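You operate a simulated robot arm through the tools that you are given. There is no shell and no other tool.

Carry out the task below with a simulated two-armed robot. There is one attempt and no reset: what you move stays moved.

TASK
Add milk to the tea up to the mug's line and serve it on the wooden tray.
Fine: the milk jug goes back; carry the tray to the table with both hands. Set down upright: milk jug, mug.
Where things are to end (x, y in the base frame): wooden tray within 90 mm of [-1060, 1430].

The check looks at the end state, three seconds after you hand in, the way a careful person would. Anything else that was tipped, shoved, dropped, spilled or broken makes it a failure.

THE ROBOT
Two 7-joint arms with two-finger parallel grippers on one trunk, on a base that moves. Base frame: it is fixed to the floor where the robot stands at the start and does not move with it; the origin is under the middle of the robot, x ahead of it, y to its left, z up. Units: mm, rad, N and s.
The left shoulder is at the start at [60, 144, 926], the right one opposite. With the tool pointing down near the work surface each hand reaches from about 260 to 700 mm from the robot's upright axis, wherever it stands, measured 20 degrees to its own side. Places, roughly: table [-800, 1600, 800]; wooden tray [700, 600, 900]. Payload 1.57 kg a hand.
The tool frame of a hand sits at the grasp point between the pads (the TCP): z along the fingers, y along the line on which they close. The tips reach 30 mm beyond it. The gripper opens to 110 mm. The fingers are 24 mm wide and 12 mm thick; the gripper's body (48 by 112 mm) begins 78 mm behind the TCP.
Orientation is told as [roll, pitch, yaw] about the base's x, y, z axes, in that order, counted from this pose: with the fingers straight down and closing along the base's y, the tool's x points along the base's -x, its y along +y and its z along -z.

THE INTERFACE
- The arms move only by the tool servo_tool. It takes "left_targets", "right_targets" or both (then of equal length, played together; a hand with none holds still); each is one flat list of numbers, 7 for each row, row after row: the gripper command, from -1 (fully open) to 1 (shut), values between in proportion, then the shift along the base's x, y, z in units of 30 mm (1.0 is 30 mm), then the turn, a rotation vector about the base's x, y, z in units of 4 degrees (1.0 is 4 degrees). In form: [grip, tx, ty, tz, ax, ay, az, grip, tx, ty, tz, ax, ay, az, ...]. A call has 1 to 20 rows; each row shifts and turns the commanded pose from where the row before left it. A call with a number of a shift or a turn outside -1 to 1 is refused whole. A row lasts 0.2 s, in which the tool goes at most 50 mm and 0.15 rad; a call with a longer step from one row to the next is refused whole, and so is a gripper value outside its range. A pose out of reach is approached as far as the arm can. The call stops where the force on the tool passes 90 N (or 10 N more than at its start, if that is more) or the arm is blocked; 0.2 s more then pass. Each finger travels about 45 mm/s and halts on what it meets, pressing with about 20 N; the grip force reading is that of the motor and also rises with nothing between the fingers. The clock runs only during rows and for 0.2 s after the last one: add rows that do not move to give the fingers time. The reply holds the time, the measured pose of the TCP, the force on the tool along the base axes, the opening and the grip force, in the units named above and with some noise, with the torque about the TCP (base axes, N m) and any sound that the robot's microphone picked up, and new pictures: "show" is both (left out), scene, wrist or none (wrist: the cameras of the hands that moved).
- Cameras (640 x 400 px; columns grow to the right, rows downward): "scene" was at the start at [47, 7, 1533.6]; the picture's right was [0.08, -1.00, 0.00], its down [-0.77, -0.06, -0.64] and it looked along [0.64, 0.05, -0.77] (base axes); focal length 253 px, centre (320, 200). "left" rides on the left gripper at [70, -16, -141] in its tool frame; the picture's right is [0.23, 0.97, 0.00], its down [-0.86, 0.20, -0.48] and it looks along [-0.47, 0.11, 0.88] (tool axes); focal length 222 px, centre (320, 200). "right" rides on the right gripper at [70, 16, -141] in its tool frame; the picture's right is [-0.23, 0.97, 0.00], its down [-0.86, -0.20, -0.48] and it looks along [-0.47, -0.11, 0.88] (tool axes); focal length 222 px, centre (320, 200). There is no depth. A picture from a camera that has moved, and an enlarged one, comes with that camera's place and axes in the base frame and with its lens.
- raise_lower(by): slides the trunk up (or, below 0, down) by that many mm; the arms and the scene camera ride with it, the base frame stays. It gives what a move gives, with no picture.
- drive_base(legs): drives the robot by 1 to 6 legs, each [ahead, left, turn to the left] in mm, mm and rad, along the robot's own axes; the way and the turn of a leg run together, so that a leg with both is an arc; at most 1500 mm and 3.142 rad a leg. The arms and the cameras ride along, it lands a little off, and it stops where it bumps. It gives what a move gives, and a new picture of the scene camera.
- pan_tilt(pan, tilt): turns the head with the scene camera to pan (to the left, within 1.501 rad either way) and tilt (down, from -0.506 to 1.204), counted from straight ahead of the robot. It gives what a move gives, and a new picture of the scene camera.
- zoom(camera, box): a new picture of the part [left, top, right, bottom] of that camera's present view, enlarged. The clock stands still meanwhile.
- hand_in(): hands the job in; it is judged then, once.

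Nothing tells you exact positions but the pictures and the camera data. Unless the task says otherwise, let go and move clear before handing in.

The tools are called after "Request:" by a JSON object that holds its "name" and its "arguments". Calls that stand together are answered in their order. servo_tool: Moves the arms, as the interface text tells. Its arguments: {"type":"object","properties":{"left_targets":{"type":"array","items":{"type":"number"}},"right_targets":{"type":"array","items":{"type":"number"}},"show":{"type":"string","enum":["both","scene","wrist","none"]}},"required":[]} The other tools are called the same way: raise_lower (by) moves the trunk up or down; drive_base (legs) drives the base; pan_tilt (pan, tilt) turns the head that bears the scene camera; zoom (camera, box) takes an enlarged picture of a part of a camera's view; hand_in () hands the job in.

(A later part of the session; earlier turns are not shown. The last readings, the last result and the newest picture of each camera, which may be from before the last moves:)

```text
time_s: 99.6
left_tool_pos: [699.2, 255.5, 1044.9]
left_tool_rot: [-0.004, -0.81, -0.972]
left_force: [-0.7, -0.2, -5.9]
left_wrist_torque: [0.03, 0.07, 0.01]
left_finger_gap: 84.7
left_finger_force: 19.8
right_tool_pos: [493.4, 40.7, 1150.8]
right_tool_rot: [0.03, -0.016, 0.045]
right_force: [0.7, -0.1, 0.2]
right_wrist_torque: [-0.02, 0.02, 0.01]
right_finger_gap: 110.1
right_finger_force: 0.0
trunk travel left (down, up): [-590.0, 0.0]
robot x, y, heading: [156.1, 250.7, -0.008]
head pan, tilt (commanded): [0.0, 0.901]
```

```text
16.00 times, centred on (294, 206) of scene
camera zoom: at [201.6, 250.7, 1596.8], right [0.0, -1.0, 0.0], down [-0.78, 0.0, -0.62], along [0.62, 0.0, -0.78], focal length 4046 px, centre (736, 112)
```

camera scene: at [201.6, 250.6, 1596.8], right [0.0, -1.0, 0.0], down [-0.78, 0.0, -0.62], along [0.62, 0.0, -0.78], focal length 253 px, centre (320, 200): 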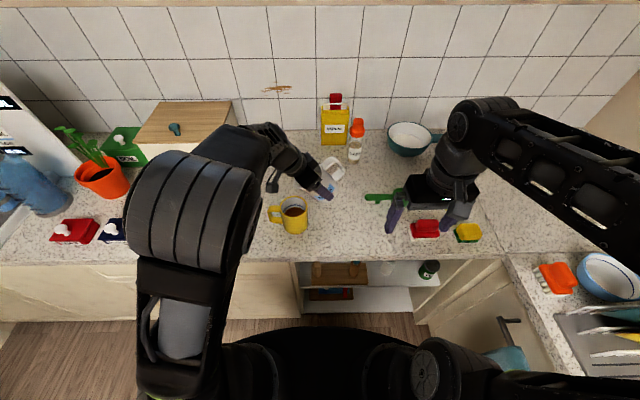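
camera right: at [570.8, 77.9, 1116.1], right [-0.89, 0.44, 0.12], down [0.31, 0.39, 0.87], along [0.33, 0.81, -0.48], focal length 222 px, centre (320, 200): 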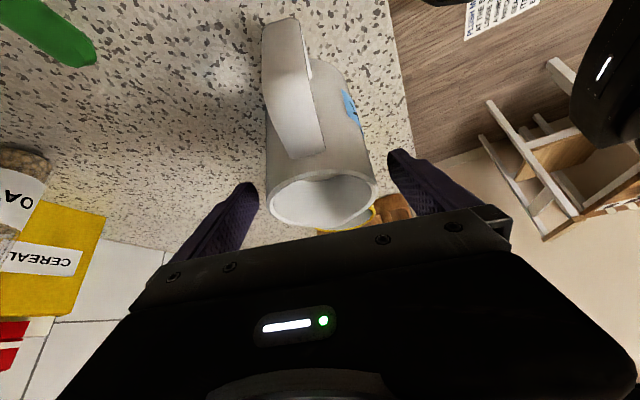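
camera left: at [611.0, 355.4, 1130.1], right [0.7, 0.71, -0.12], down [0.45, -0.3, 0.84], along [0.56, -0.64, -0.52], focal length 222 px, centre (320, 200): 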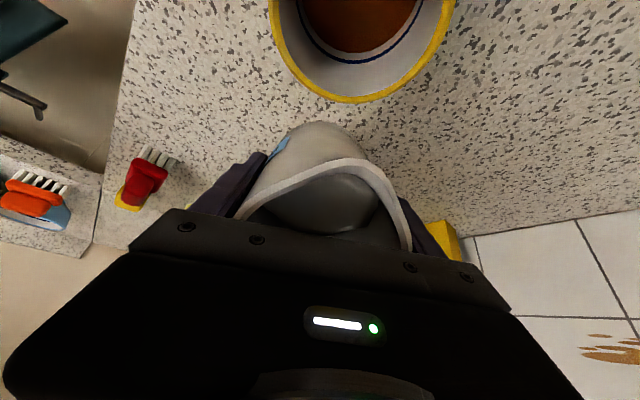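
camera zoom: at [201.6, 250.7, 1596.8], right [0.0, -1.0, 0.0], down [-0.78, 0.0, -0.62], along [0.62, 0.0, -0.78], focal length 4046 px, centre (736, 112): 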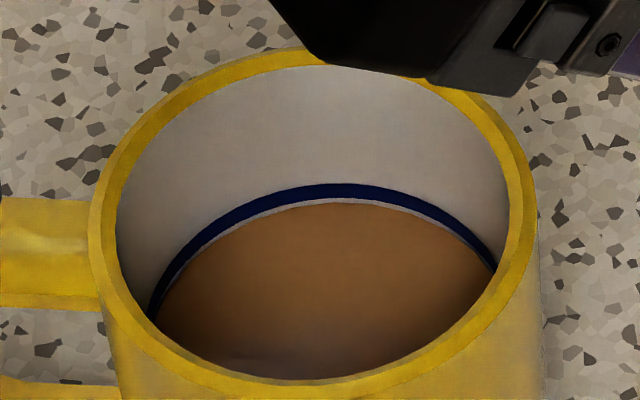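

The surface is about 1 mm under the line's lower edge. I'll pour a small touch more: tilt to about 54°, hold briefly, and look.

Request:
{"name": "servo_tool", "arguments": {"left_targets": [1, 0, 0, 0, -0.784, -0.537, 0, 1, 0, 0, 0, -0.784, -0.537, 0, 1, 0, 0, 0, 0, 0, 0, 1, 0, 0, 0, 0, 0, 0], "show": "none"}}

Request:
{"name": "zoom", "arguments": {"camera": "scene", "box": [282, 198, 306, 213]}}

Request:
{"name": "zoom", "arguments": {"camera": "left", "box": [200, 60, 456, 220]}}

```text
time_s: 100.6
left_tool_pos: [699.6, 255.5, 1044.7]
left_tool_rot: [-0.003, -0.942, -0.976]
left_force: [-1.1, -0.1, -5.8]
left_wrist_torque: [0.06, 0.0, 0.01]
left_finger_gap: 82.8
left_finger_force: 19.7
right_tool_pos: [494.4, 40.0, 1150.6]
right_tool_rot: [0.032, -0.016, 0.047]
right_force: [0.1, -0.9, -0.4]
right_wrist_torque: [-0.02, 0.0, 0.0]
right_finger_gap: 109.9
right_finger_force: 0.0
trunk travel left (down, up): [-590.0, 0.0]
robot x, y, heading: [157.1, 248.3, -0.006]
head pan, tilt (commanded): [0.0, 0.901]
```

```text
16.00 times, centred on (294, 206) of scene
camera zoom: at [201.6, 250.9, 1596.8], right [0.0, -1.0, 0.0], down [-0.78, 0.0, -0.62], along [0.62, 0.0, -0.78], focal length 4046 px, centre (736, 112)
```

zoom: 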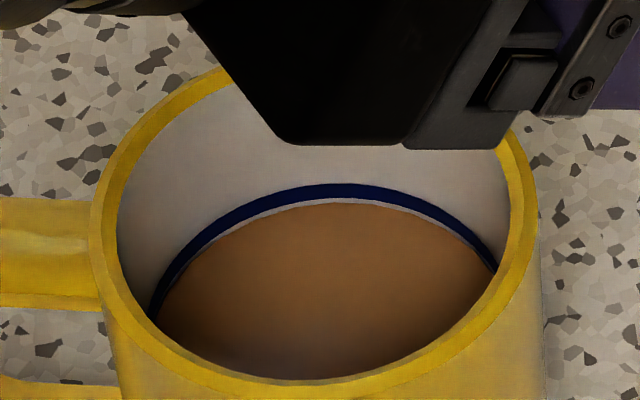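

```text
2.50 times, centred on (328, 140) of left
camera zoom: at [597.0, 374.7, 1071.1], right [0.73, 0.66, -0.18], down [0.23, 0.02, 0.97], along [0.64, -0.75, -0.14], focal length 555 px, centre (300, 350)
```

zoom: 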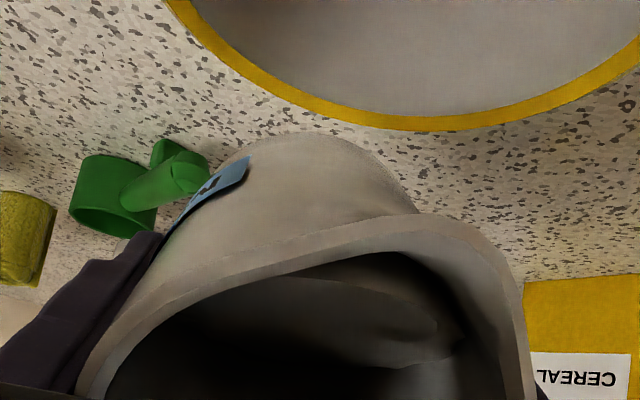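

The finger gap has dropped and the view shows the jug sliding toward its spout side within the pads. I bring it upright now, at once, raising it and moving it away from the mug.

Request:
{"name": "servo_tool", "arguments": {"left_targets": [1, 0.02, -0.1, 0.1, 0.99, 0.678, 0, 1, 0.02, -0.167, 0.133, 0.99, 0.678, 0, 1, 0.02, -0.167, 0.133, 0.99, 0.678, 0, 1, 0.02, -0.167, 0.133, 0.99, 0.678, 0, 1, 0.02, -0.167, 0.133, 0.99, 0.678, 0, 1, 0.02, -0.167, 0.133, 0.99, 0.678, 0, 1, 0.02, -0.167, 0.133, 0.99, 0.678, 0, 1, 0.02, -0.167, 0.133, 0.99, 0.678, 0, 1, 0.02, -0.167, 0.133, 0.99, 0.678, 0, 1, 0.02, -0.167, 0.1, 0.99, 0.678, 0, 1, 0.02, -0.167, 0, 0.99, 0.678, 0], "show": "both"}}

Request:
{"name": "zoom", "arguments": {"camera": "left", "box": [200, 60, 456, 220]}}

Request:
{"name": "zoom", "arguments": {"camera": "scene", "box": [240, 140, 368, 220]}}

```text
time_s: 103.0
left_tool_pos: [705.4, 201.9, 1081.9]
left_tool_rot: [-0.005, -0.022, -0.972]
left_force: [0.3, 0.1, -5.6]
left_wrist_torque: [0.04, -0.01, 0.0]
left_finger_gap: 83.1
left_finger_force: 20.3
right_tool_pos: [494.4, 40.4, 1151.6]
right_tool_rot: [0.031, -0.015, 0.046]
right_force: [-0.1, 0.9, -0.4]
right_wrist_torque: [-0.03, -0.02, -0.02]
right_finger_gap: 110.2
right_finger_force: 0.0
trunk travel left (down, up): [-590.0, 0.0]
robot x, y, heading: [156.0, 250.9, -0.009]
head pan, tilt (commanded): [0.0, 0.901]
camera scene: at [202.2, 251.4, 1596.7], right [0.0, -1.0, 0.0], down [-0.78, 0.0, -0.62], along [0.62, 0.0, -0.78], focal length 253 px, centre (320, 200)
camera left: at [651.1, 252.6, 1222.5], right [0.68, 0.74, -0.01], down [0.64, -0.58, 0.49], along [0.36, -0.34, -0.87], focal length 222 px, centre (320, 200)
```

scene: 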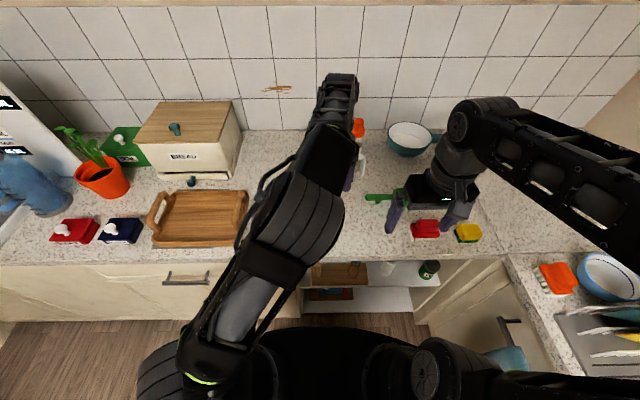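
left: 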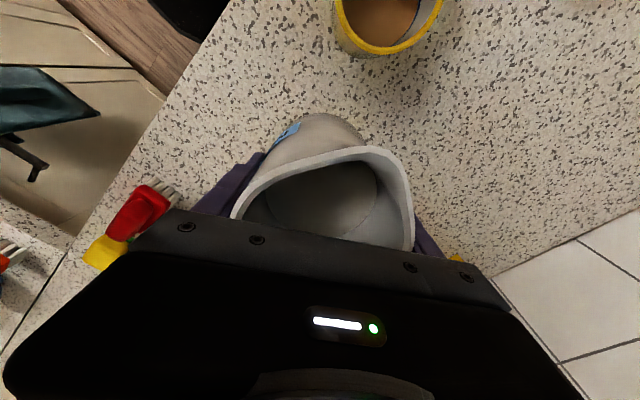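

```text
2.50 times, centred on (328, 140) of left
camera zoom: at [651.1, 252.6, 1222.5], right [0.68, 0.74, -0.01], down [0.64, -0.58, 0.49], along [0.36, -0.34, -0.87], focal length 555 px, centre (300, 350)
```

zoom: 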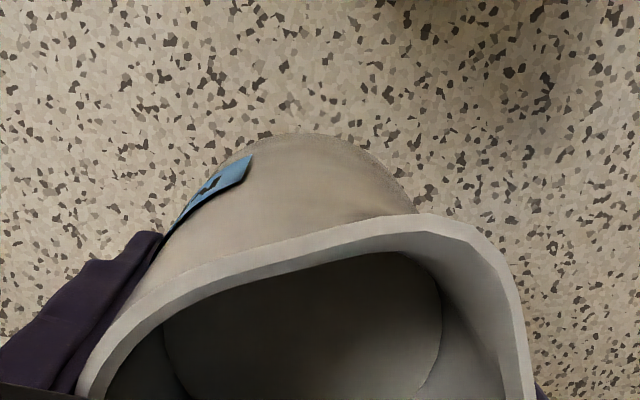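

```text
5.00 times, centred on (304, 180) of scene
camera zoom: at [202.2, 251.4, 1596.7], right [0.0, -1.0, 0.0], down [-0.78, 0.0, -0.62], along [0.62, 0.0, -0.78], focal length 1264 px, centre (400, 300)
```

zoom: 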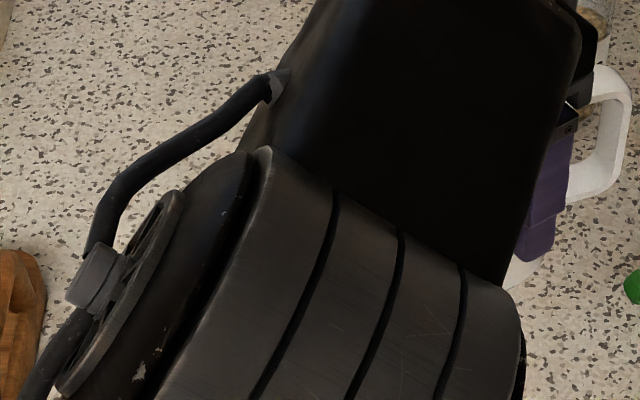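

The jug is upright and still held, but it has shifted in the pads. I'll set it down right here on free counter, lowering in steps until its weight comes off.

Request:
{"name": "servo_tool", "arguments": {"left_targets": [1, 0, 0, -0.5, 0.056, 0.038, 0, 1, 0, 0, -0.5, 0.056, 0.038, 0, 1, 0, 0, -0.5, 0.056, 0.038, 0, 1, 0, 0, -0.5, 0, 0, 0, 1, 0, 0, -0.5, 0, 0, 0, 1, 0, 0, -0.3, 0, 0, 0], "show": "wrist"}}

Request:
{"name": "zoom", "arguments": {"camera": "scene", "box": [300, 140, 428, 220]}}

```text
time_s: 104.4
left_tool_pos: [705.3, 200.6, 1000.4]
left_tool_rot: [-0.007, -0.006, -0.976]
left_force: [-0.1, 0.2, -6.2]
left_wrist_torque: [0.03, 0.01, 0.01]
left_finger_gap: 82.9
left_finger_force: 20.0
right_tool_pos: [493.3, 39.8, 1151.6]
right_tool_rot: [0.031, -0.015, 0.046]
right_force: [0.4, 1.0, 0.0]
right_wrist_torque: [0.0, -0.03, 0.0]
right_finger_gap: 109.9
right_finger_force: 0.0
trunk travel left (down, up): [-590.0, 0.0]
robot x, y, heading: [154.4, 251.0, -0.006]
head pan, tilt (commanded): [0.0, 0.901]
camera left: at [652.1, 250.7, 1140.3], right [0.68, 0.74, -0.01], down [0.65, -0.59, 0.48], along [0.35, -0.33, -0.87], focal length 222 px, centre (320, 200)
```

left: 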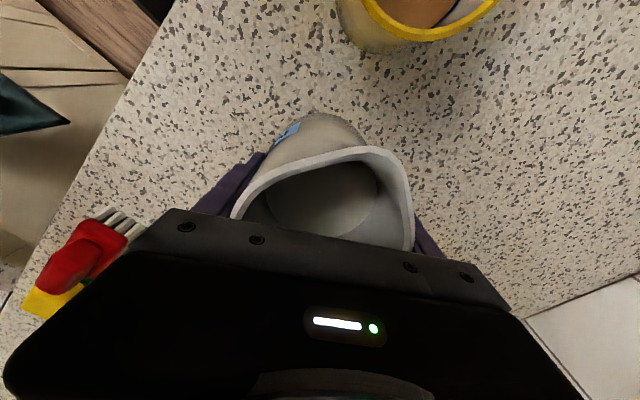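

```text
5.00 times, centred on (364, 180) of scene
camera zoom: at [201.6, 250.7, 1596.8], right [0.0, -1.0, 0.0], down [-0.78, 0.0, -0.62], along [0.62, 0.0, -0.78], focal length 1264 px, centre (100, 300)
```

zoom: 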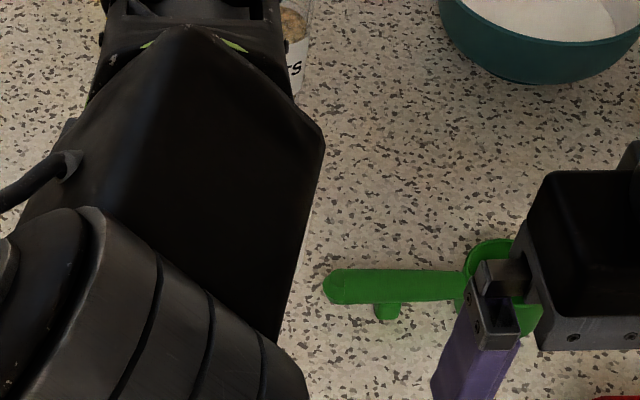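

Still carrying the full weight. A few more small steps down.

Request:
{"name": "servo_tool", "arguments": {"left_targets": [1, 0, 0, -0.15, 0, 0, 0, 1, 0, 0, -0.15, 0, 0, 0], "show": "none"}}

Request:
{"name": "servo_tool", "arguments": {"left_targets": [1, 0, 0, -0.12, 0, 0, 0], "show": "none"}}

```text
time_s: 105.0
left_tool_pos: [703.8, 202.8, 989.9]
left_tool_rot: [-0.004, -0.008, -0.976]
left_force: [-0.1, 0.2, -6.0]
left_wrist_torque: [0.02, -0.01, 0.01]
left_finger_gap: 83.1
left_finger_force: 20.1
right_tool_pos: [493.6, 41.1, 1151.9]
right_tool_rot: [0.031, -0.016, 0.046]
right_force: [-0.2, -0.1, -0.3]
right_wrist_torque: [0.02, -0.03, -0.02]
right_finger_gap: 110.0
right_finger_force: 0.0
trunk travel left (down, up): [-590.0, 0.0]
robot x, y, heading: [152.9, 249.3, -0.008]
head pan, tilt (commanded): [0.0, 0.901]
```

```text
time_s: 105.4
left_tool_pos: [703.5, 201.4, 986.3]
left_tool_rot: [-0.005, -0.007, -0.974]
left_force: [0.6, 0.4, -6.3]
left_wrist_torque: [0.02, 0.0, -0.03]
left_finger_gap: 83.0
left_finger_force: 19.9
right_tool_pos: [493.3, 39.0, 1150.8]
right_tool_rot: [0.032, -0.015, 0.043]
right_force: [-0.3, 0.4, 0.5]
right_wrist_torque: [-0.02, 0.0, 0.0]
right_finger_gap: 110.2
right_finger_force: 0.2
trunk travel left (down, up): [-590.0, 0.0]
robot x, y, heading: [151.7, 249.3, -0.005]
head pan, tilt (commanded): [0.0, 0.901]
```

Request:
{"name": "servo_tool", "arguments": {"left_targets": [1, 0, 0, -0.12, 0, 0, 0], "show": "none"}}

Request:
{"name": "servo_tool", "arguments": {"left_targets": [1, 0, 0, -0.12, 0, 0, 0], "show": "none"}}

```text
time_s: 105.8
left_tool_pos: [705.9, 201.3, 981.8]
left_tool_rot: [-0.006, -0.008, -0.972]
left_force: [-0.1, -0.5, -6.1]
left_wrist_torque: [0.01, 0.03, 0.01]
left_finger_gap: 83.0
left_finger_force: 20.0
right_tool_pos: [493.1, 39.9, 1152.3]
right_tool_rot: [0.031, -0.015, 0.045]
right_force: [1.9, 0.0, 0.8]
right_wrist_torque: [-0.04, 0.0, -0.01]
right_finger_gap: 110.0
right_finger_force: 0.1
trunk travel left (down, up): [-590.0, 0.0]
robot x, y, heading: [155.7, 251.9, -0.003]
head pan, tilt (commanded): [0.0, 0.901]
```

```text
time_s: 106.2
left_tool_pos: [704.7, 202.6, 979.7]
left_tool_rot: [-0.007, -0.009, -0.973]
left_force: [-0.8, -0.8, -7.0]
left_wrist_torque: [0.05, 0.02, 0.0]
left_finger_gap: 83.1
left_finger_force: 20.0
right_tool_pos: [494.5, 39.4, 1151.6]
right_tool_rot: [0.031, -0.016, 0.044]
right_force: [0.6, 0.0, 0.1]
right_wrist_torque: [-0.01, 0.01, -0.03]
right_finger_gap: 109.9
right_finger_force: 0.1
trunk travel left (down, up): [-590.0, 0.0]
robot x, y, heading: [155.2, 249.3, -0.005]
head pan, tilt (commanded): [0.0, 0.901]
```

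Still hanging free at z ≈ 980; continuing in 3–4 mm steps.

Request:
{"name": "servo_tool", "arguments": {"left_targets": [1, 0, 0, -0.12, 0, 0, 0], "show": "none"}}

Request:
{"name": "servo_tool", "arguments": {"left_targets": [1, 0, 0, -0.1, 0, 0, 0], "show": "none"}}

Request:
{"name": "servo_tool", "arguments": {"left_targets": [1, 0, 0, -0.1, 0, 0, 0], "show": "none"}}

```text
time_s: 106.6
left_tool_pos: [706.0, 202.6, 974.5]
left_tool_rot: [-0.005, -0.006, -0.975]
left_force: [-0.2, 0.3, -6.8]
left_wrist_torque: [0.02, 0.03, 0.02]
left_finger_gap: 82.9
left_finger_force: 19.6
right_tool_pos: [493.0, 40.1, 1151.0]
right_tool_rot: [0.03, -0.014, 0.045]
right_force: [0.3, 0.0, 0.0]
right_wrist_torque: [0.0, -0.01, 0.02]
right_finger_gap: 109.8
right_finger_force: 0.1
trunk travel left (down, up): [-590.0, 0.0]
robot x, y, heading: [155.1, 255.5, -0.002]
head pan, tilt (commanded): [0.0, 0.901]
```

```text
time_s: 107.0
left_tool_pos: [703.8, 202.9, 973.2]
left_tool_rot: [-0.003, -0.011, -0.974]
left_force: [0.9, 1.0, 11.2]
left_wrist_torque: [0.69, -0.16, -0.01]
left_finger_gap: 83.5
left_finger_force: 20.2
right_tool_pos: [491.1, 40.0, 1152.8]
right_tool_rot: [0.03, -0.019, 0.046]
right_force: [0.0, 0.1, 0.1]
right_wrist_torque: [-0.01, 0.02, 0.02]
right_finger_gap: 110.0
right_finger_force: 0.1
trunk travel left (down, up): [-590.0, 0.0]
robot x, y, heading: [156.0, 249.0, -0.004]
head pan, tilt (commanded): [0.0, 0.901]
```

```text
time_s: 107.4
left_tool_pos: [704.8, 202.6, 969.9]
left_tool_rot: [-0.003, -0.01, -0.975]
left_force: [0.5, 0.5, 13.3]
left_wrist_torque: [0.35, -0.69, -0.01]
left_finger_gap: 83.0
left_finger_force: 20.2
right_tool_pos: [491.1, 39.5, 1152.3]
right_tool_rot: [0.032, -0.017, 0.045]
right_force: [0.1, 0.1, 0.1]
right_wrist_torque: [0.0, -0.02, 0.02]
right_finger_gap: 109.9
right_finger_force: 0.0
trunk travel left (down, up): [-590.0, 0.0]
robot x, y, heading: [150.2, 247.3, -0.005]
head pan, tilt (commanded): [0.0, 0.901]
```

The jug stands on the counter now. I relieve the pressure by 2 mm and open the fingers.

Request:
{"name": "servo_tool", "arguments": {"left_targets": [1, 0, 0, 0.08, 0, 0, 0, 0.4, 0, 0, 0, 0, 0, 0, 0, 0, 0, 0, 0, 0, 0, -1, 0, 0, 0, 0, 0, 0, -1, 0, 0, 0, 0, 0, 0, -1, 0, 0, 0, 0, 0, 0], "show": "wrist"}}

```text
time_s: 108.8
left_tool_pos: [704.3, 202.3, 972.3]
left_tool_rot: [-0.006, -0.01, -0.973]
left_force: [0.0, -0.3, 0.2]
left_wrist_torque: [-0.02, 0.0, -0.01]
left_finger_gap: 110.0
left_finger_force: 0.1
right_tool_pos: [492.3, 40.4, 1150.5]
right_tool_rot: [0.032, -0.016, 0.046]
right_force: [0.4, 0.5, -0.6]
right_wrist_torque: [0.0, 0.0, -0.03]
right_finger_gap: 110.1
right_finger_force: 0.0
trunk travel left (down, up): [-590.0, 0.0]
robot x, y, heading: [155.0, 246.4, -0.004]
head pan, tilt (commanded): [0.0, 0.901]
camera left: at [651.2, 252.3, 1112.3], right [0.68, 0.74, -0.01], down [0.65, -0.59, 0.48], along [0.35, -0.33, -0.87], focal length 222 px, centre (320, 200)
```

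left: 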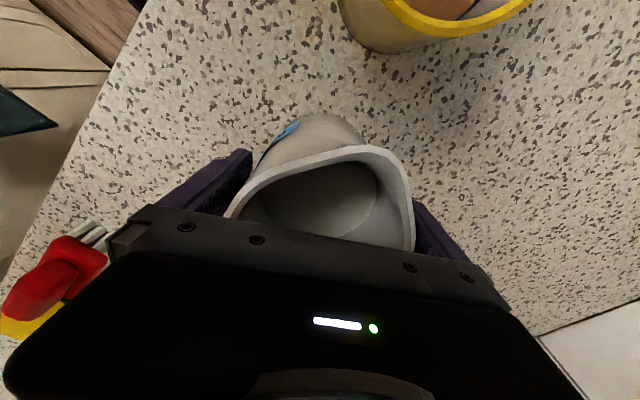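

Released cleanly. I raise the hand straight up and look at the jug and the mug from above.

Request:
{"name": "servo_tool", "arguments": {"left_targets": [-1, 0, 0, 0.3, 0, 0, 0, -1, 0, 0, 0.6, 0, 0, 0, -1, 0, 0, 0.6, 0, 0, 0, -1, 0, 0, 0.6, 0, 0, 0, -1, 0, 0, 0.6, 0, 0, 0, -1, 0, 0, 0.6, 0, 0, 0, -1, 0, 0, 0.6, 0, 0, 0], "show": "wrist"}}

Request:
{"name": "zoom", "arguments": {"camera": "left", "box": [220, 60, 420, 220]}}

```text
time_s: 110.4
left_tool_pos: [704.0, 202.9, 1089.0]
left_tool_rot: [-0.005, -0.011, -0.974]
left_force: [0.1, 0.0, -0.8]
left_wrist_torque: [-0.02, -0.01, 0.02]
left_finger_gap: 109.9
left_finger_force: 0.0
right_tool_pos: [492.4, 41.5, 1151.5]
right_tool_rot: [0.033, -0.017, 0.044]
right_force: [0.5, -0.1, -0.7]
right_wrist_torque: [0.05, -0.03, 0.03]
right_finger_gap: 110.2
right_finger_force: 0.0
trunk travel left (down, up): [-590.0, 0.0]
robot x, y, heading: [154.7, 250.4, -0.01]
head pan, tilt (commanded): [0.0, 0.901]
camera left: at [650.6, 253.2, 1229.7], right [0.68, 0.74, -0.01], down [0.65, -0.59, 0.48], along [0.35, -0.33, -0.87], focal length 222 px, centre (320, 200)
```

left: 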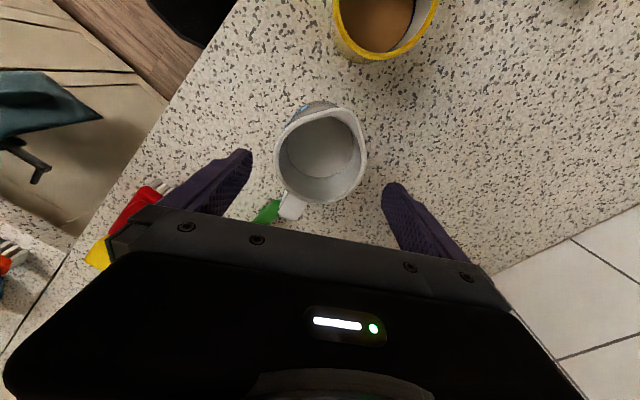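

```text
2.50 times, centred on (320, 140) of left
camera zoom: at [650.6, 253.2, 1229.7], right [0.68, 0.74, -0.01], down [0.65, -0.59, 0.48], along [0.35, -0.33, -0.87], focal length 555 px, centre (320, 350)
```

zoom: 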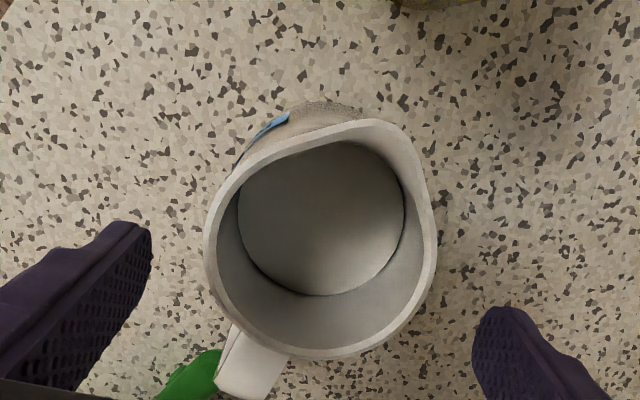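

The jug stands upright at about (698, 209). I'll swing the left hand aside to get a clear view of the mug's level.

Request:
{"name": "servo_tool", "arguments": {"left_targets": [-1, -0.574, 0.915, 0, 0, 0, 0, -1, -0.574, 0.915, 0, 0, 0, 0, -1, -0.574, 0.915, 0, 0, 0, 0, -1, -0.574, 0.915, 0, 0, 0, 0, -1, -0.574, 0.915, 0, 0, 0, 0, -1, -0.574, 0.915, 0, 0, 0, 0, -1, -0.574, 0.915, 0, 0, 0, 0, -1, -0.574, 0.915, 0, 0, 0, 0, -1, -0.574, 0.915, 0, 0, 0, 0, -1, -0.574, 0.915, 0, 0, 0, 0, -1, -0.574, 0.915, 0, 0, 0, 0], "show": "scene"}}

Request:
{"name": "zoom", "arguments": {"camera": "scene", "box": [240, 150, 400, 250]}}

Request:
{"name": "zoom", "arguments": {"camera": "scene", "box": [276, 194, 316, 219]}}

```text
time_s: 112.8
left_tool_pos: [514.6, 505.1, 1089.4]
left_tool_rot: [-0.005, -0.01, -0.976]
left_force: [-0.6, 0.1, 0.3]
left_wrist_torque: [-0.02, -0.01, -0.01]
left_finger_gap: 110.0
left_finger_force: 0.0
right_tool_pos: [492.3, 39.8, 1151.4]
right_tool_rot: [0.032, -0.017, 0.046]
right_force: [0.1, -0.7, 0.3]
right_wrist_torque: [0.0, 0.01, 0.01]
right_finger_gap: 109.9
right_finger_force: 0.0
trunk travel left (down, up): [-590.0, 0.0]
robot x, y, heading: [157.1, 253.9, -0.002]
head pan, tilt (commanded): [0.0, 0.901]
camera scene: at [200.4, 251.4, 1596.8], right [0.0, -1.0, 0.0], down [-0.78, 0.0, -0.62], along [0.62, 0.0, -0.78], focal length 253 px, centre (320, 200)
```

scene: 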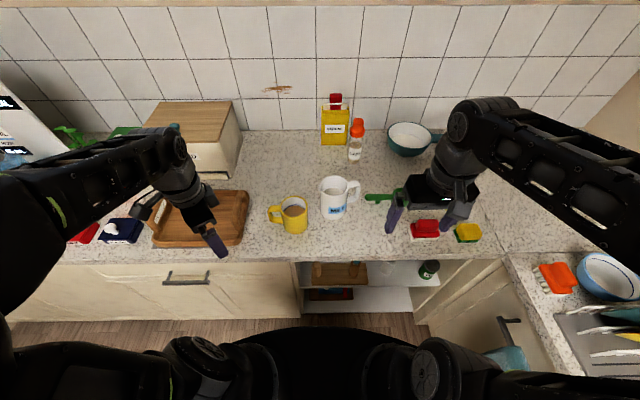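

```text
4.00 times, centred on (320, 200) of scene
camera zoom: at [200.4, 251.4, 1596.8], right [0.0, -1.0, 0.0], down [-0.78, 0.0, -0.62], along [0.62, 0.0, -0.78], focal length 1011 px, centre (320, 200)
```

zoom: 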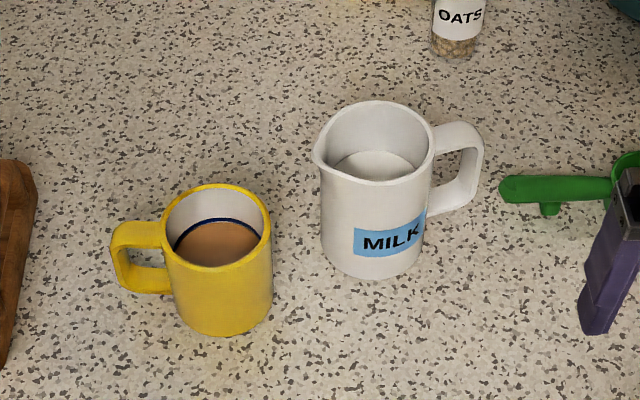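

```text
16.00 times, centred on (296, 206) of scene
camera zoom: at [200.4, 251.4, 1596.8], right [0.0, -1.0, 0.0], down [-0.78, 0.0, -0.62], along [0.62, 0.0, -0.78], focal length 4046 px, centre (704, 96)
```

zoom: 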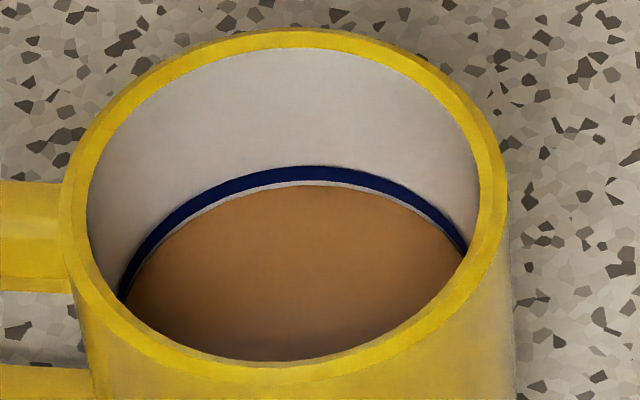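

The level is about 1.4 mm under the line's lower edge, so a small top-up of about 10 ml is right. I'll regrip the jug from the top with the left hand, freshly centred.

Request:
{"name": "servo_tool", "arguments": {"left_targets": [-1, 0.51, -0.823, 0, 0, 0, -0.335, -1, 0.51, -0.823, 0, 0, 0, -0.335, -1, 0.51, -0.823, 0, 0, 0, -0.335, -1, 0.51, -0.823, 0, 0, 0, -0.335, -1, 0.51, -0.823, 0, 0, 0, -0.335, -1, 0.51, -0.823, 0, 0, 0, -0.335, -1, 0.51, -0.823, 0, 0, 0, -0.335, -1, 0.51, -0.823, 0, 0, 0, -0.335, -1, 0.51, -0.823, 0, 0, 0, -0.335, -1, 0.51, -0.823, 0, 0, 0, -0.335, -1, 0.51, -0.823, 0, 0, 0, -0.335, -1, 0.51, -0.823, 0, 0.08, 0.08, -0.335, -1, 0, 0, 0, 0, 0, 0], "show": "wrist"}}

Request:
{"name": "zoom", "arguments": {"camera": "left", "box": [220, 60, 420, 220]}}

```text
time_s: 115.6
left_tool_pos: [700.3, 209.6, 1089.8]
left_tool_rot: [-0.009, 0.0, -1.256]
left_force: [-0.3, 0.8, -0.1]
left_wrist_torque: [-0.04, 0.02, -0.01]
left_finger_gap: 110.1
left_finger_force: 0.1
right_tool_pos: [492.4, 41.2, 1152.3]
right_tool_rot: [0.03, -0.016, 0.047]
right_force: [0.4, 0.6, -0.1]
right_wrist_torque: [0.0, -0.01, 0.03]
right_finger_gap: 110.2
right_finger_force: 0.1
trunk travel left (down, up): [-590.0, 0.0]
robot x, y, heading: [156.1, 250.2, -0.006]
head pan, tilt (commanded): [0.0, 0.901]
camera left: at [663.7, 271.2, 1230.4], right [0.85, 0.52, -0.01], down [0.46, -0.75, 0.48], along [0.24, -0.41, -0.88], focal length 222 px, centre (320, 200)
```

left: 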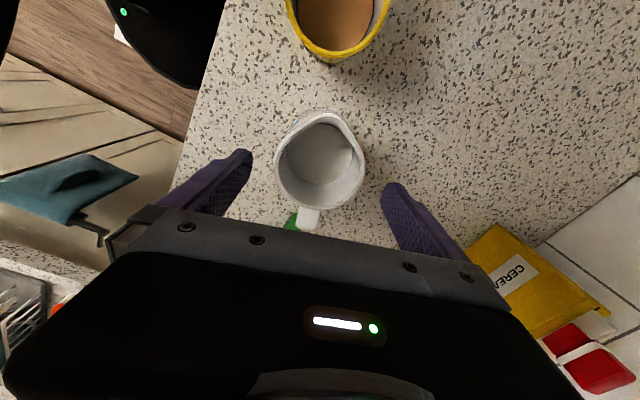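

```text
2.50 times, centred on (320, 140) of left
camera zoom: at [663.7, 271.2, 1230.4], right [0.85, 0.52, -0.01], down [0.46, -0.75, 0.48], along [0.24, -0.41, -0.88], focal length 555 px, centre (320, 350)
```

zoom: 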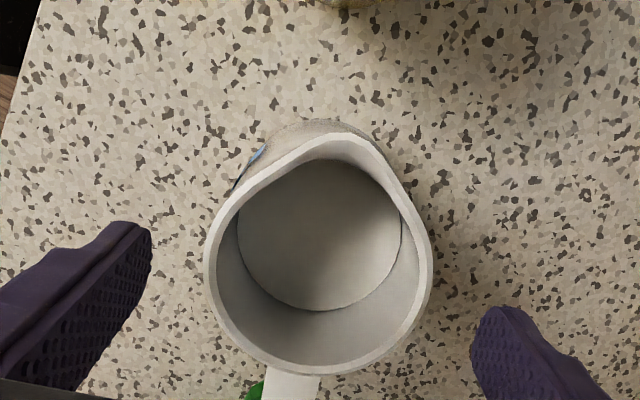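

The jug is centred under the hand at (700, 211) and its spout is aligned within 2°. I lower around it and close.

Request:
{"name": "servo_tool", "arguments": {"left_targets": [-1, 0, 0.03, -0.528, 0, 0, 0, -1, 0, 0, -0.528, 0, 0, 0, -1, 0, 0, -0.528, 0, 0, 0, -1, 0, 0, -0.528, 0, 0, 0, -1, 0, 0, -0.528, 0, 0, 0, -1, 0, 0, -0.528, 0, 0, 0, -1, 0, 0, -0.528, 0, 0, 0, -1, 0, 0, -0.528, 0, 0, 0, -1, 0, 0, 0, 0, 0, 0], "show": "none"}}

Request:
{"name": "servo_tool", "arguments": {"left_targets": [0, 0, 0, 0, 0, 0, 0, 1, 0, 0, 0, 0, 0, 0, 1, 0, 0, 0, 0, 0, 0, 1, 0, 0, 0, 0, 0, 0, 1, 0, 0, 0, 0, 0, 0], "show": "wrist"}}

```text
time_s: 117.6
left_tool_pos: [698.4, 206.7, 962.4]
left_tool_rot: [-0.008, -0.002, -1.255]
left_force: [0.0, 0.6, 0.0]
left_wrist_torque: [0.02, 0.0, 0.0]
left_finger_gap: 110.2
left_finger_force: 0.1
right_tool_pos: [492.0, 39.0, 1151.9]
right_tool_rot: [0.032, -0.015, 0.045]
right_force: [-0.1, 0.7, 0.6]
right_wrist_torque: [0.02, 0.0, -0.01]
right_finger_gap: 109.8
right_finger_force: 0.0
trunk travel left (down, up): [-590.0, 0.0]
robot x, y, heading: [155.3, 246.8, -0.004]
head pan, tilt (commanded): [0.0, 0.901]
```

```text
time_s: 118.8
left_tool_pos: [698.9, 206.6, 962.8]
left_tool_rot: [-0.007, -0.001, -1.254]
left_force: [3.6, 1.7, 3.0]
left_wrist_torque: [0.22, -0.48, 0.06]
left_finger_gap: 85.9
left_finger_force: 19.9
right_tool_pos: [492.8, 40.4, 1151.7]
right_tool_rot: [0.031, -0.017, 0.044]
right_force: [-0.7, -0.8, -1.0]
right_wrist_torque: [0.02, -0.04, 0.01]
right_finger_gap: 110.0
right_finger_force: 0.1
trunk travel left (down, up): [-590.0, 0.0]
robot x, y, heading: [155.4, 250.9, -0.003]
head pan, tilt (commanded): [0.0, 0.901]
camera left: at [661.8, 269.2, 1104.3], right [0.85, 0.52, -0.01], down [0.46, -0.75, 0.48], along [0.24, -0.41, -0.88], focal length 222 px, centre (320, 200)
```

left: 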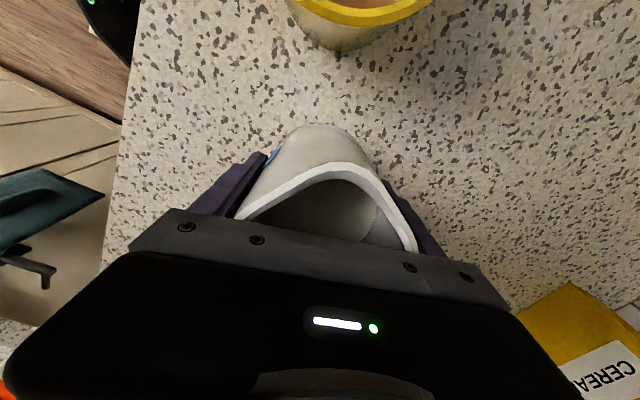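

Gripped at 86 mm. I lift and approach, tilting to about 29° in one go.

Request:
{"name": "servo_tool", "arguments": {"left_targets": [1, 0, 0, 0.2, 0, 0, 0, 1, -0.12, 0.175, 0.5, 0, 0, 0, 1, -0.12, 0.175, 0.6, 0, 0, 0, 1, -0.12, 0.175, 0.6, 0, 0, 0, 1, -0.12, 0.175, 0.6, 0, 0, 0, 1, -0.12, 0.175, 0.3, 0, 0, 0, 1, 0, 0, 0, -0.9986, -0.3245, 0, 1, 0, 0, 0, -0.9986, -0.3245, 0, 1, 0, 0, 0, -0.9986, -0.3245, 0, 1, 0, 0, 0, -0.9986, -0.3245, 0, 1, -0.043, 0.132, 0, -0.9986, -0.3245, 0, 1, -0.043, 0.132, 0, -0.9986, -0.3245, 0, 1, -0.043, 0.132, 0, -0.9986, -0.3245, 0], "show": "wrist"}}

Request:
{"name": "zoom", "arguments": {"camera": "scene", "box": [240, 150, 368, 230]}}

```text
time_s: 121.6
left_tool_pos: [678.2, 246.5, 1046.6]
left_tool_rot: [-0.01, -0.515, -1.253]
left_force: [0.5, 0.1, -6.4]
left_wrist_torque: [0.05, 0.03, -0.01]
left_finger_gap: 85.5
left_finger_force: 19.8
right_tool_pos: [493.5, 40.8, 1151.0]
right_tool_rot: [0.031, -0.016, 0.045]
right_force: [-0.3, 0.4, 0.6]
right_wrist_torque: [-0.04, -0.01, -0.01]
right_finger_gap: 109.7
right_finger_force: 0.0
trunk travel left (down, up): [-590.0, 0.0]
robot x, y, heading: [159.7, 249.6, -0.005]
head pan, tilt (commanded): [0.0, 0.901]
camera left: at [621.8, 367.0, 1135.5], right [0.86, 0.49, -0.12], down [0.35, -0.42, 0.84], along [0.36, -0.77, -0.54], focal length 222 px, centre (320, 200)
```

left: 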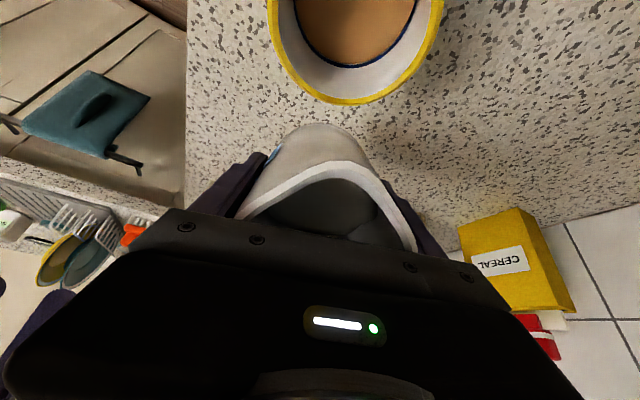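

```text
5.00 times, centred on (304, 190) of scene
camera zoom: at [201.5, 251.5, 1596.8], right [0.0, -1.0, 0.0], down [-0.78, 0.0, -0.62], along [0.62, 0.0, -0.78], focal length 1264 px, centre (400, 250)
```

zoom: 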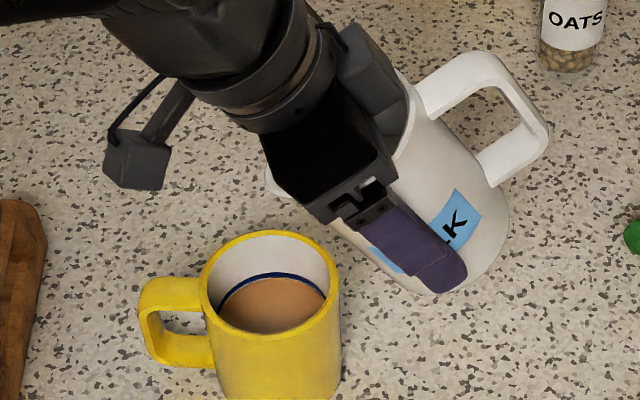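

Grip and alignment look good. Tilting on to about 50°.

Request:
{"name": "servo_tool", "arguments": {"left_targets": [1, 0, 0, 0, -0.9986, -0.3245, 0, 1, 0, 0, 0, -0.9986, -0.3245, 0, 1, 0, 0, 0, -0.9986, -0.3245, 0, 1, 0, 0, 0, -0.9986, -0.3245, 0, 1, 0, 0, 0, -0.9986, -0.3245, 0], "show": "none"}}

Request:
{"name": "zoom", "arguments": {"camera": "scene", "box": [276, 194, 316, 219]}}

Request:
{"name": "zoom", "arguments": {"camera": "left", "box": [200, 60, 456, 220]}}

```text
time_s: 122.8
left_tool_pos: [677.6, 249.0, 1045.2]
left_tool_rot: [-0.009, -0.881, -1.252]
left_force: [0.2, 0.1, -6.1]
left_wrist_torque: [0.02, 0.0, -0.01]
left_finger_gap: 85.8
left_finger_force: 20.1
right_tool_pos: [493.4, 41.4, 1150.8]
right_tool_rot: [0.031, -0.015, 0.045]
right_force: [0.4, 0.3, 0.6]
right_wrist_torque: [0.01, -0.01, 0.01]
right_finger_gap: 110.3
right_finger_force: 0.1
trunk travel left (down, up): [-590.0, 0.0]
robot x, y, heading: [158.6, 253.4, -0.005]
head pan, tilt (commanded): [0.0, 0.901]
```

```text
16.00 times, centred on (296, 206) of scene
camera zoom: at [201.8, 251.6, 1596.8], right [0.0, -1.0, 0.0], down [-0.78, 0.0, -0.62], along [0.62, 0.0, -0.78], focal length 4046 px, centre (704, 96)
```

zoom: 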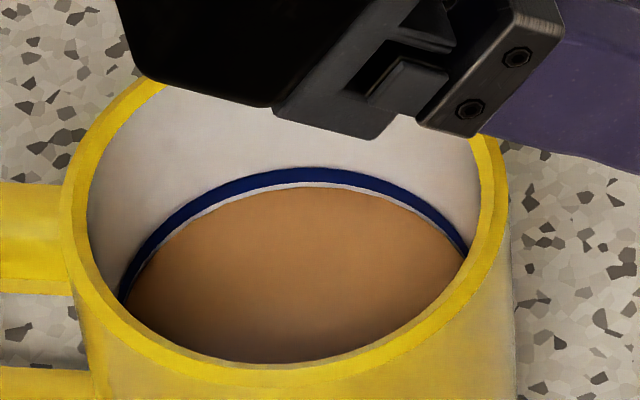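

```text
2.50 times, centred on (328, 140) of left
camera zoom: at [615.2, 389.2, 1082.3], right [0.88, 0.43, -0.18], down [0.25, -0.1, 0.96], along [0.4, -0.89, -0.2], focal length 555 px, centre (300, 350)
```

zoom: 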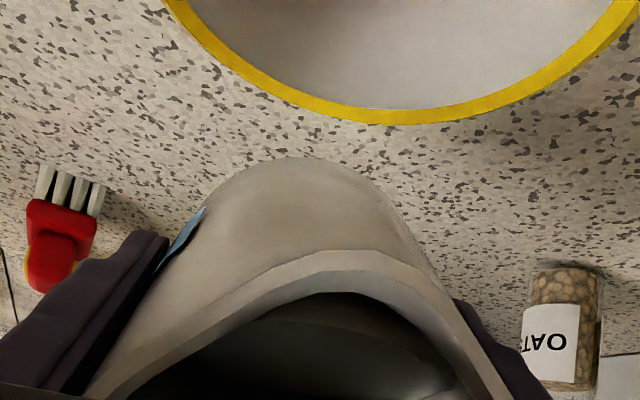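

The lip is at (647, 327), right over the mug's centre; no flow yet at 50.5°. Adding 2° steps and holding.

Request:
{"name": "servo_tool", "arguments": {"left_targets": [1, 0, 0, 0, -0.4755, -0.1545, 0, 1, 0, 0, 0, 0, 0, 0], "show": "none"}}

Request:
{"name": "zoom", "arguments": {"camera": "scene", "box": [276, 194, 316, 219]}}

Request:
{"name": "servo_tool", "arguments": {"left_targets": [1, 0, 0, 0, -0.357, -0.116, 0, 1, 0, 0, 0, 0, 0, 0], "show": "none"}}

Request:
{"name": "zoom", "arguments": {"camera": "scene", "box": [276, 194, 316, 219]}}

```text
time_s: 123.4
left_tool_pos: [677.1, 246.2, 1045.7]
left_tool_rot: [-0.009, -0.913, -1.253]
left_force: [0.4, -0.4, -4.7]
left_wrist_torque: [0.06, 0.01, 0.02]
left_finger_gap: 85.6
left_finger_force: 19.9
right_tool_pos: [493.8, 39.4, 1151.3]
right_tool_rot: [0.031, -0.016, 0.046]
right_force: [0.1, 0.4, 0.4]
right_wrist_torque: [-0.03, -0.03, 0.0]
right_finger_gap: 110.1
right_finger_force: 0.0
trunk travel left (down, up): [-590.0, 0.0]
robot x, y, heading: [149.3, 249.8, -0.004]
head pan, tilt (commanded): [0.0, 0.901]
```

```text
16.00 times, centred on (296, 206) of scene
camera zoom: at [201.5, 250.4, 1596.8], right [0.0, -1.0, 0.0], down [-0.78, 0.0, -0.62], along [0.62, 0.0, -0.78], focal length 4046 px, centre (704, 96)
```

zoom: 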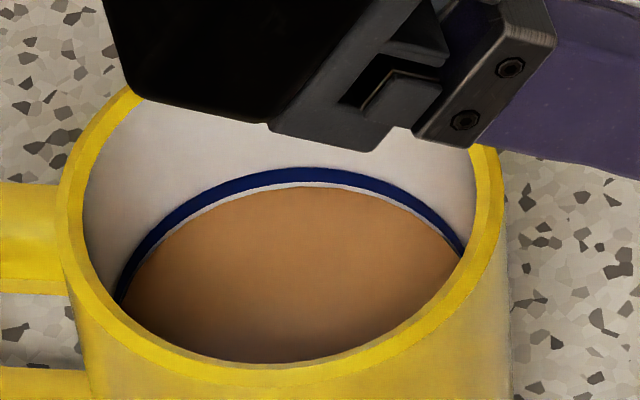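

```text
time_s: 124.0
left_tool_pos: [677.7, 247.7, 1047.1]
left_tool_rot: [-0.012, -0.94, -1.255]
left_force: [0.1, -0.8, -5.6]
left_wrist_torque: [0.06, 0.04, -0.02]
left_finger_gap: 85.6
left_finger_force: 20.0
right_tool_pos: [493.2, 40.8, 1151.0]
right_tool_rot: [0.032, -0.016, 0.048]
right_force: [0.9, -0.6, -0.3]
right_wrist_torque: [0.02, 0.03, -0.01]
right_finger_gap: 109.9
right_finger_force: 0.2
trunk travel left (down, up): [-590.0, 0.0]
robot x, y, heading: [155.1, 247.3, -0.006]
head pan, tilt (commanded): [0.0, 0.901]
```

```text
16.00 times, centred on (296, 206) of scene
camera zoom: at [201.6, 250.8, 1596.8], right [0.0, -1.0, 0.0], down [-0.78, 0.0, -0.62], along [0.62, 0.0, -0.78], focal length 4046 px, centre (704, 96)
```

zoom: 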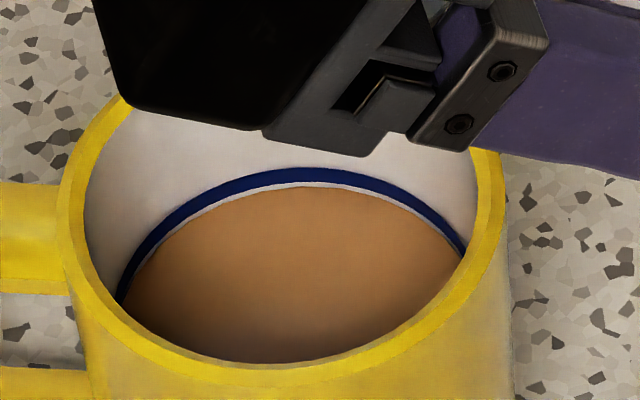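

No flow yet at 54°. Another 1.5°.

Request:
{"name": "servo_tool", "arguments": {"left_targets": [1, 0, 0, 0, -0.357, -0.116, 0, 1, 0, 0, 0, 0, 0, 0], "show": "none"}}

Request:
{"name": "zoom", "arguments": {"camera": "scene", "box": [276, 194, 316, 219]}}

Request:
{"name": "zoom", "arguments": {"camera": "left", "box": [200, 60, 456, 220]}}

```text
time_s: 124.6
left_tool_pos: [676.5, 246.6, 1046.2]
left_tool_rot: [-0.012, -0.967, -1.253]
left_force: [0.0, 0.0, -5.9]
left_wrist_torque: [0.02, 0.02, 0.02]
left_finger_gap: 85.7
left_finger_force: 20.3
right_tool_pos: [492.7, 40.6, 1150.9]
right_tool_rot: [0.032, -0.016, 0.044]
right_force: [-0.5, -0.3, 0.3]
right_wrist_torque: [-0.02, -0.04, -0.02]
right_finger_gap: 109.9
right_finger_force: 0.1
trunk travel left (down, up): [-590.0, 0.0]
robot x, y, heading: [157.2, 250.5, -0.006]
head pan, tilt (commanded): [0.0, 0.901]
```

```text
16.00 times, centred on (296, 206) of scene
camera zoom: at [201.5, 250.6, 1596.8], right [0.0, -1.0, 0.0], down [-0.78, 0.0, -0.62], along [0.62, 0.0, -0.78], focal length 4046 px, centre (704, 96)
```

zoom: 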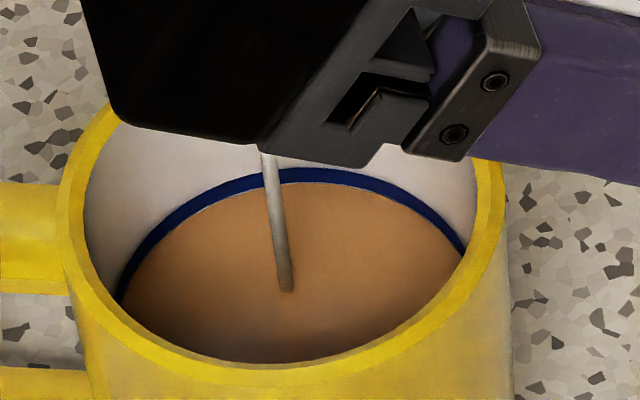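

```text
2.50 times, centred on (328, 140) of left
camera zoom: at [614.1, 390.5, 1069.3], right [0.89, 0.42, -0.19], down [0.22, -0.02, 0.97], along [0.4, -0.91, -0.12], focal length 555 px, centre (300, 350)
```

zoom: 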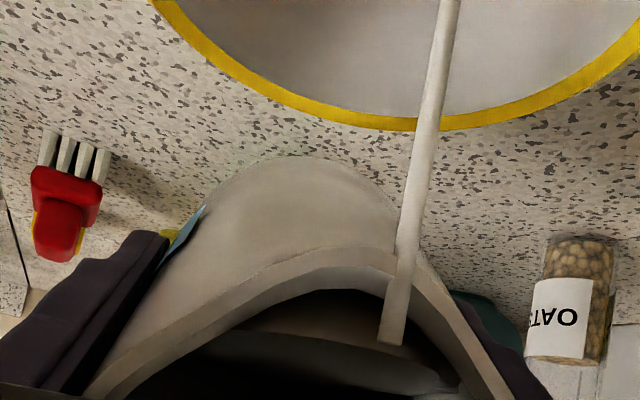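

Milk flows again and the level is just reaching the line's lower edge. I hold for 0.4 s and look again.

Request:
{"name": "servo_tool", "arguments": {"left_targets": [1, 0, 0, 0, 0, 0, 0], "show": "none"}}

Request:
{"name": "zoom", "arguments": {"camera": "scene", "box": [276, 194, 316, 219]}}

```text
time_s: 125.0
left_tool_pos: [677.3, 247.2, 1046.8]
left_tool_rot: [-0.011, -0.967, -1.252]
left_force: [0.3, -0.7, -4.5]
left_wrist_torque: [-0.01, 0.02, 0.01]
left_finger_gap: 85.6
left_finger_force: 20.2
right_tool_pos: [493.9, 40.4, 1151.4]
right_tool_rot: [0.031, -0.017, 0.045]
right_force: [-0.4, 0.0, -0.2]
right_wrist_torque: [0.02, 0.01, 0.01]
right_finger_gap: 110.1
right_finger_force: 0.1
trunk travel left (down, up): [-590.0, 0.0]
robot x, y, heading: [150.8, 251.1, -0.005]
head pan, tilt (commanded): [0.0, 0.901]
```

```text
16.00 times, centred on (296, 206) of scene
camera zoom: at [201.6, 250.8, 1596.8], right [0.0, -1.0, 0.0], down [-0.78, 0.0, -0.62], along [0.62, 0.0, -0.78], focal length 4046 px, centre (704, 96)
```

zoom: 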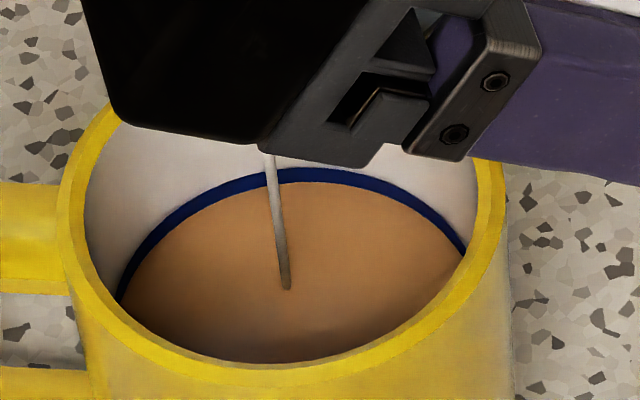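

The level now meets the line. I let the thinning stream run 0.6 s more, then check.

Request:
{"name": "servo_tool", "arguments": {"left_targets": [1, 0, 0, 0, -0.06, -0.02, 0, 1, 0, 0, 0, 0, 0, 0, 1, 0, 0, 0, 0, 0, 0], "show": "none"}}

Request:
{"name": "zoom", "arguments": {"camera": "scene", "box": [276, 194, 316, 219]}}

```text
time_s: 125.8
left_tool_pos: [676.2, 247.9, 1047.0]
left_tool_rot: [-0.012, -0.971, -1.251]
left_force: [0.0, 0.3, -5.7]
left_wrist_torque: [0.02, 0.01, 0.03]
left_finger_gap: 85.7
left_finger_force: 19.7
right_tool_pos: [493.0, 40.8, 1151.7]
right_tool_rot: [0.033, -0.015, 0.045]
right_force: [-0.5, 0.1, 0.2]
right_wrist_torque: [-0.03, -0.01, 0.01]
right_finger_gap: 110.0
right_finger_force: 0.0
trunk travel left (down, up): [-590.0, 0.0]
robot x, y, heading: [154.7, 251.9, -0.005]
head pan, tilt (commanded): [0.0, 0.901]
```

```text
16.00 times, centred on (296, 206) of scene
camera zoom: at [201.6, 250.9, 1596.8], right [0.0, -1.0, 0.0], down [-0.78, 0.0, -0.62], along [0.62, 0.0, -0.78], focal length 4046 px, centre (704, 96)
```

zoom: 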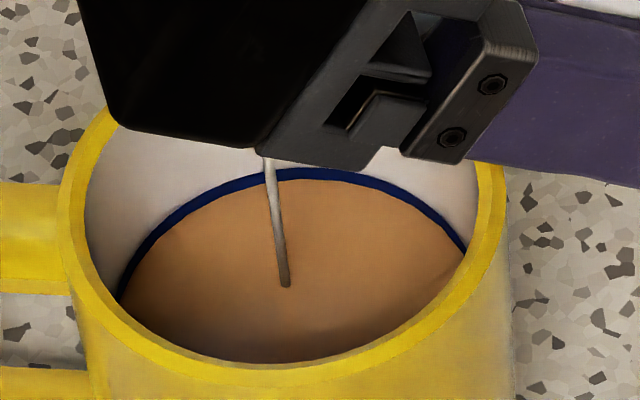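

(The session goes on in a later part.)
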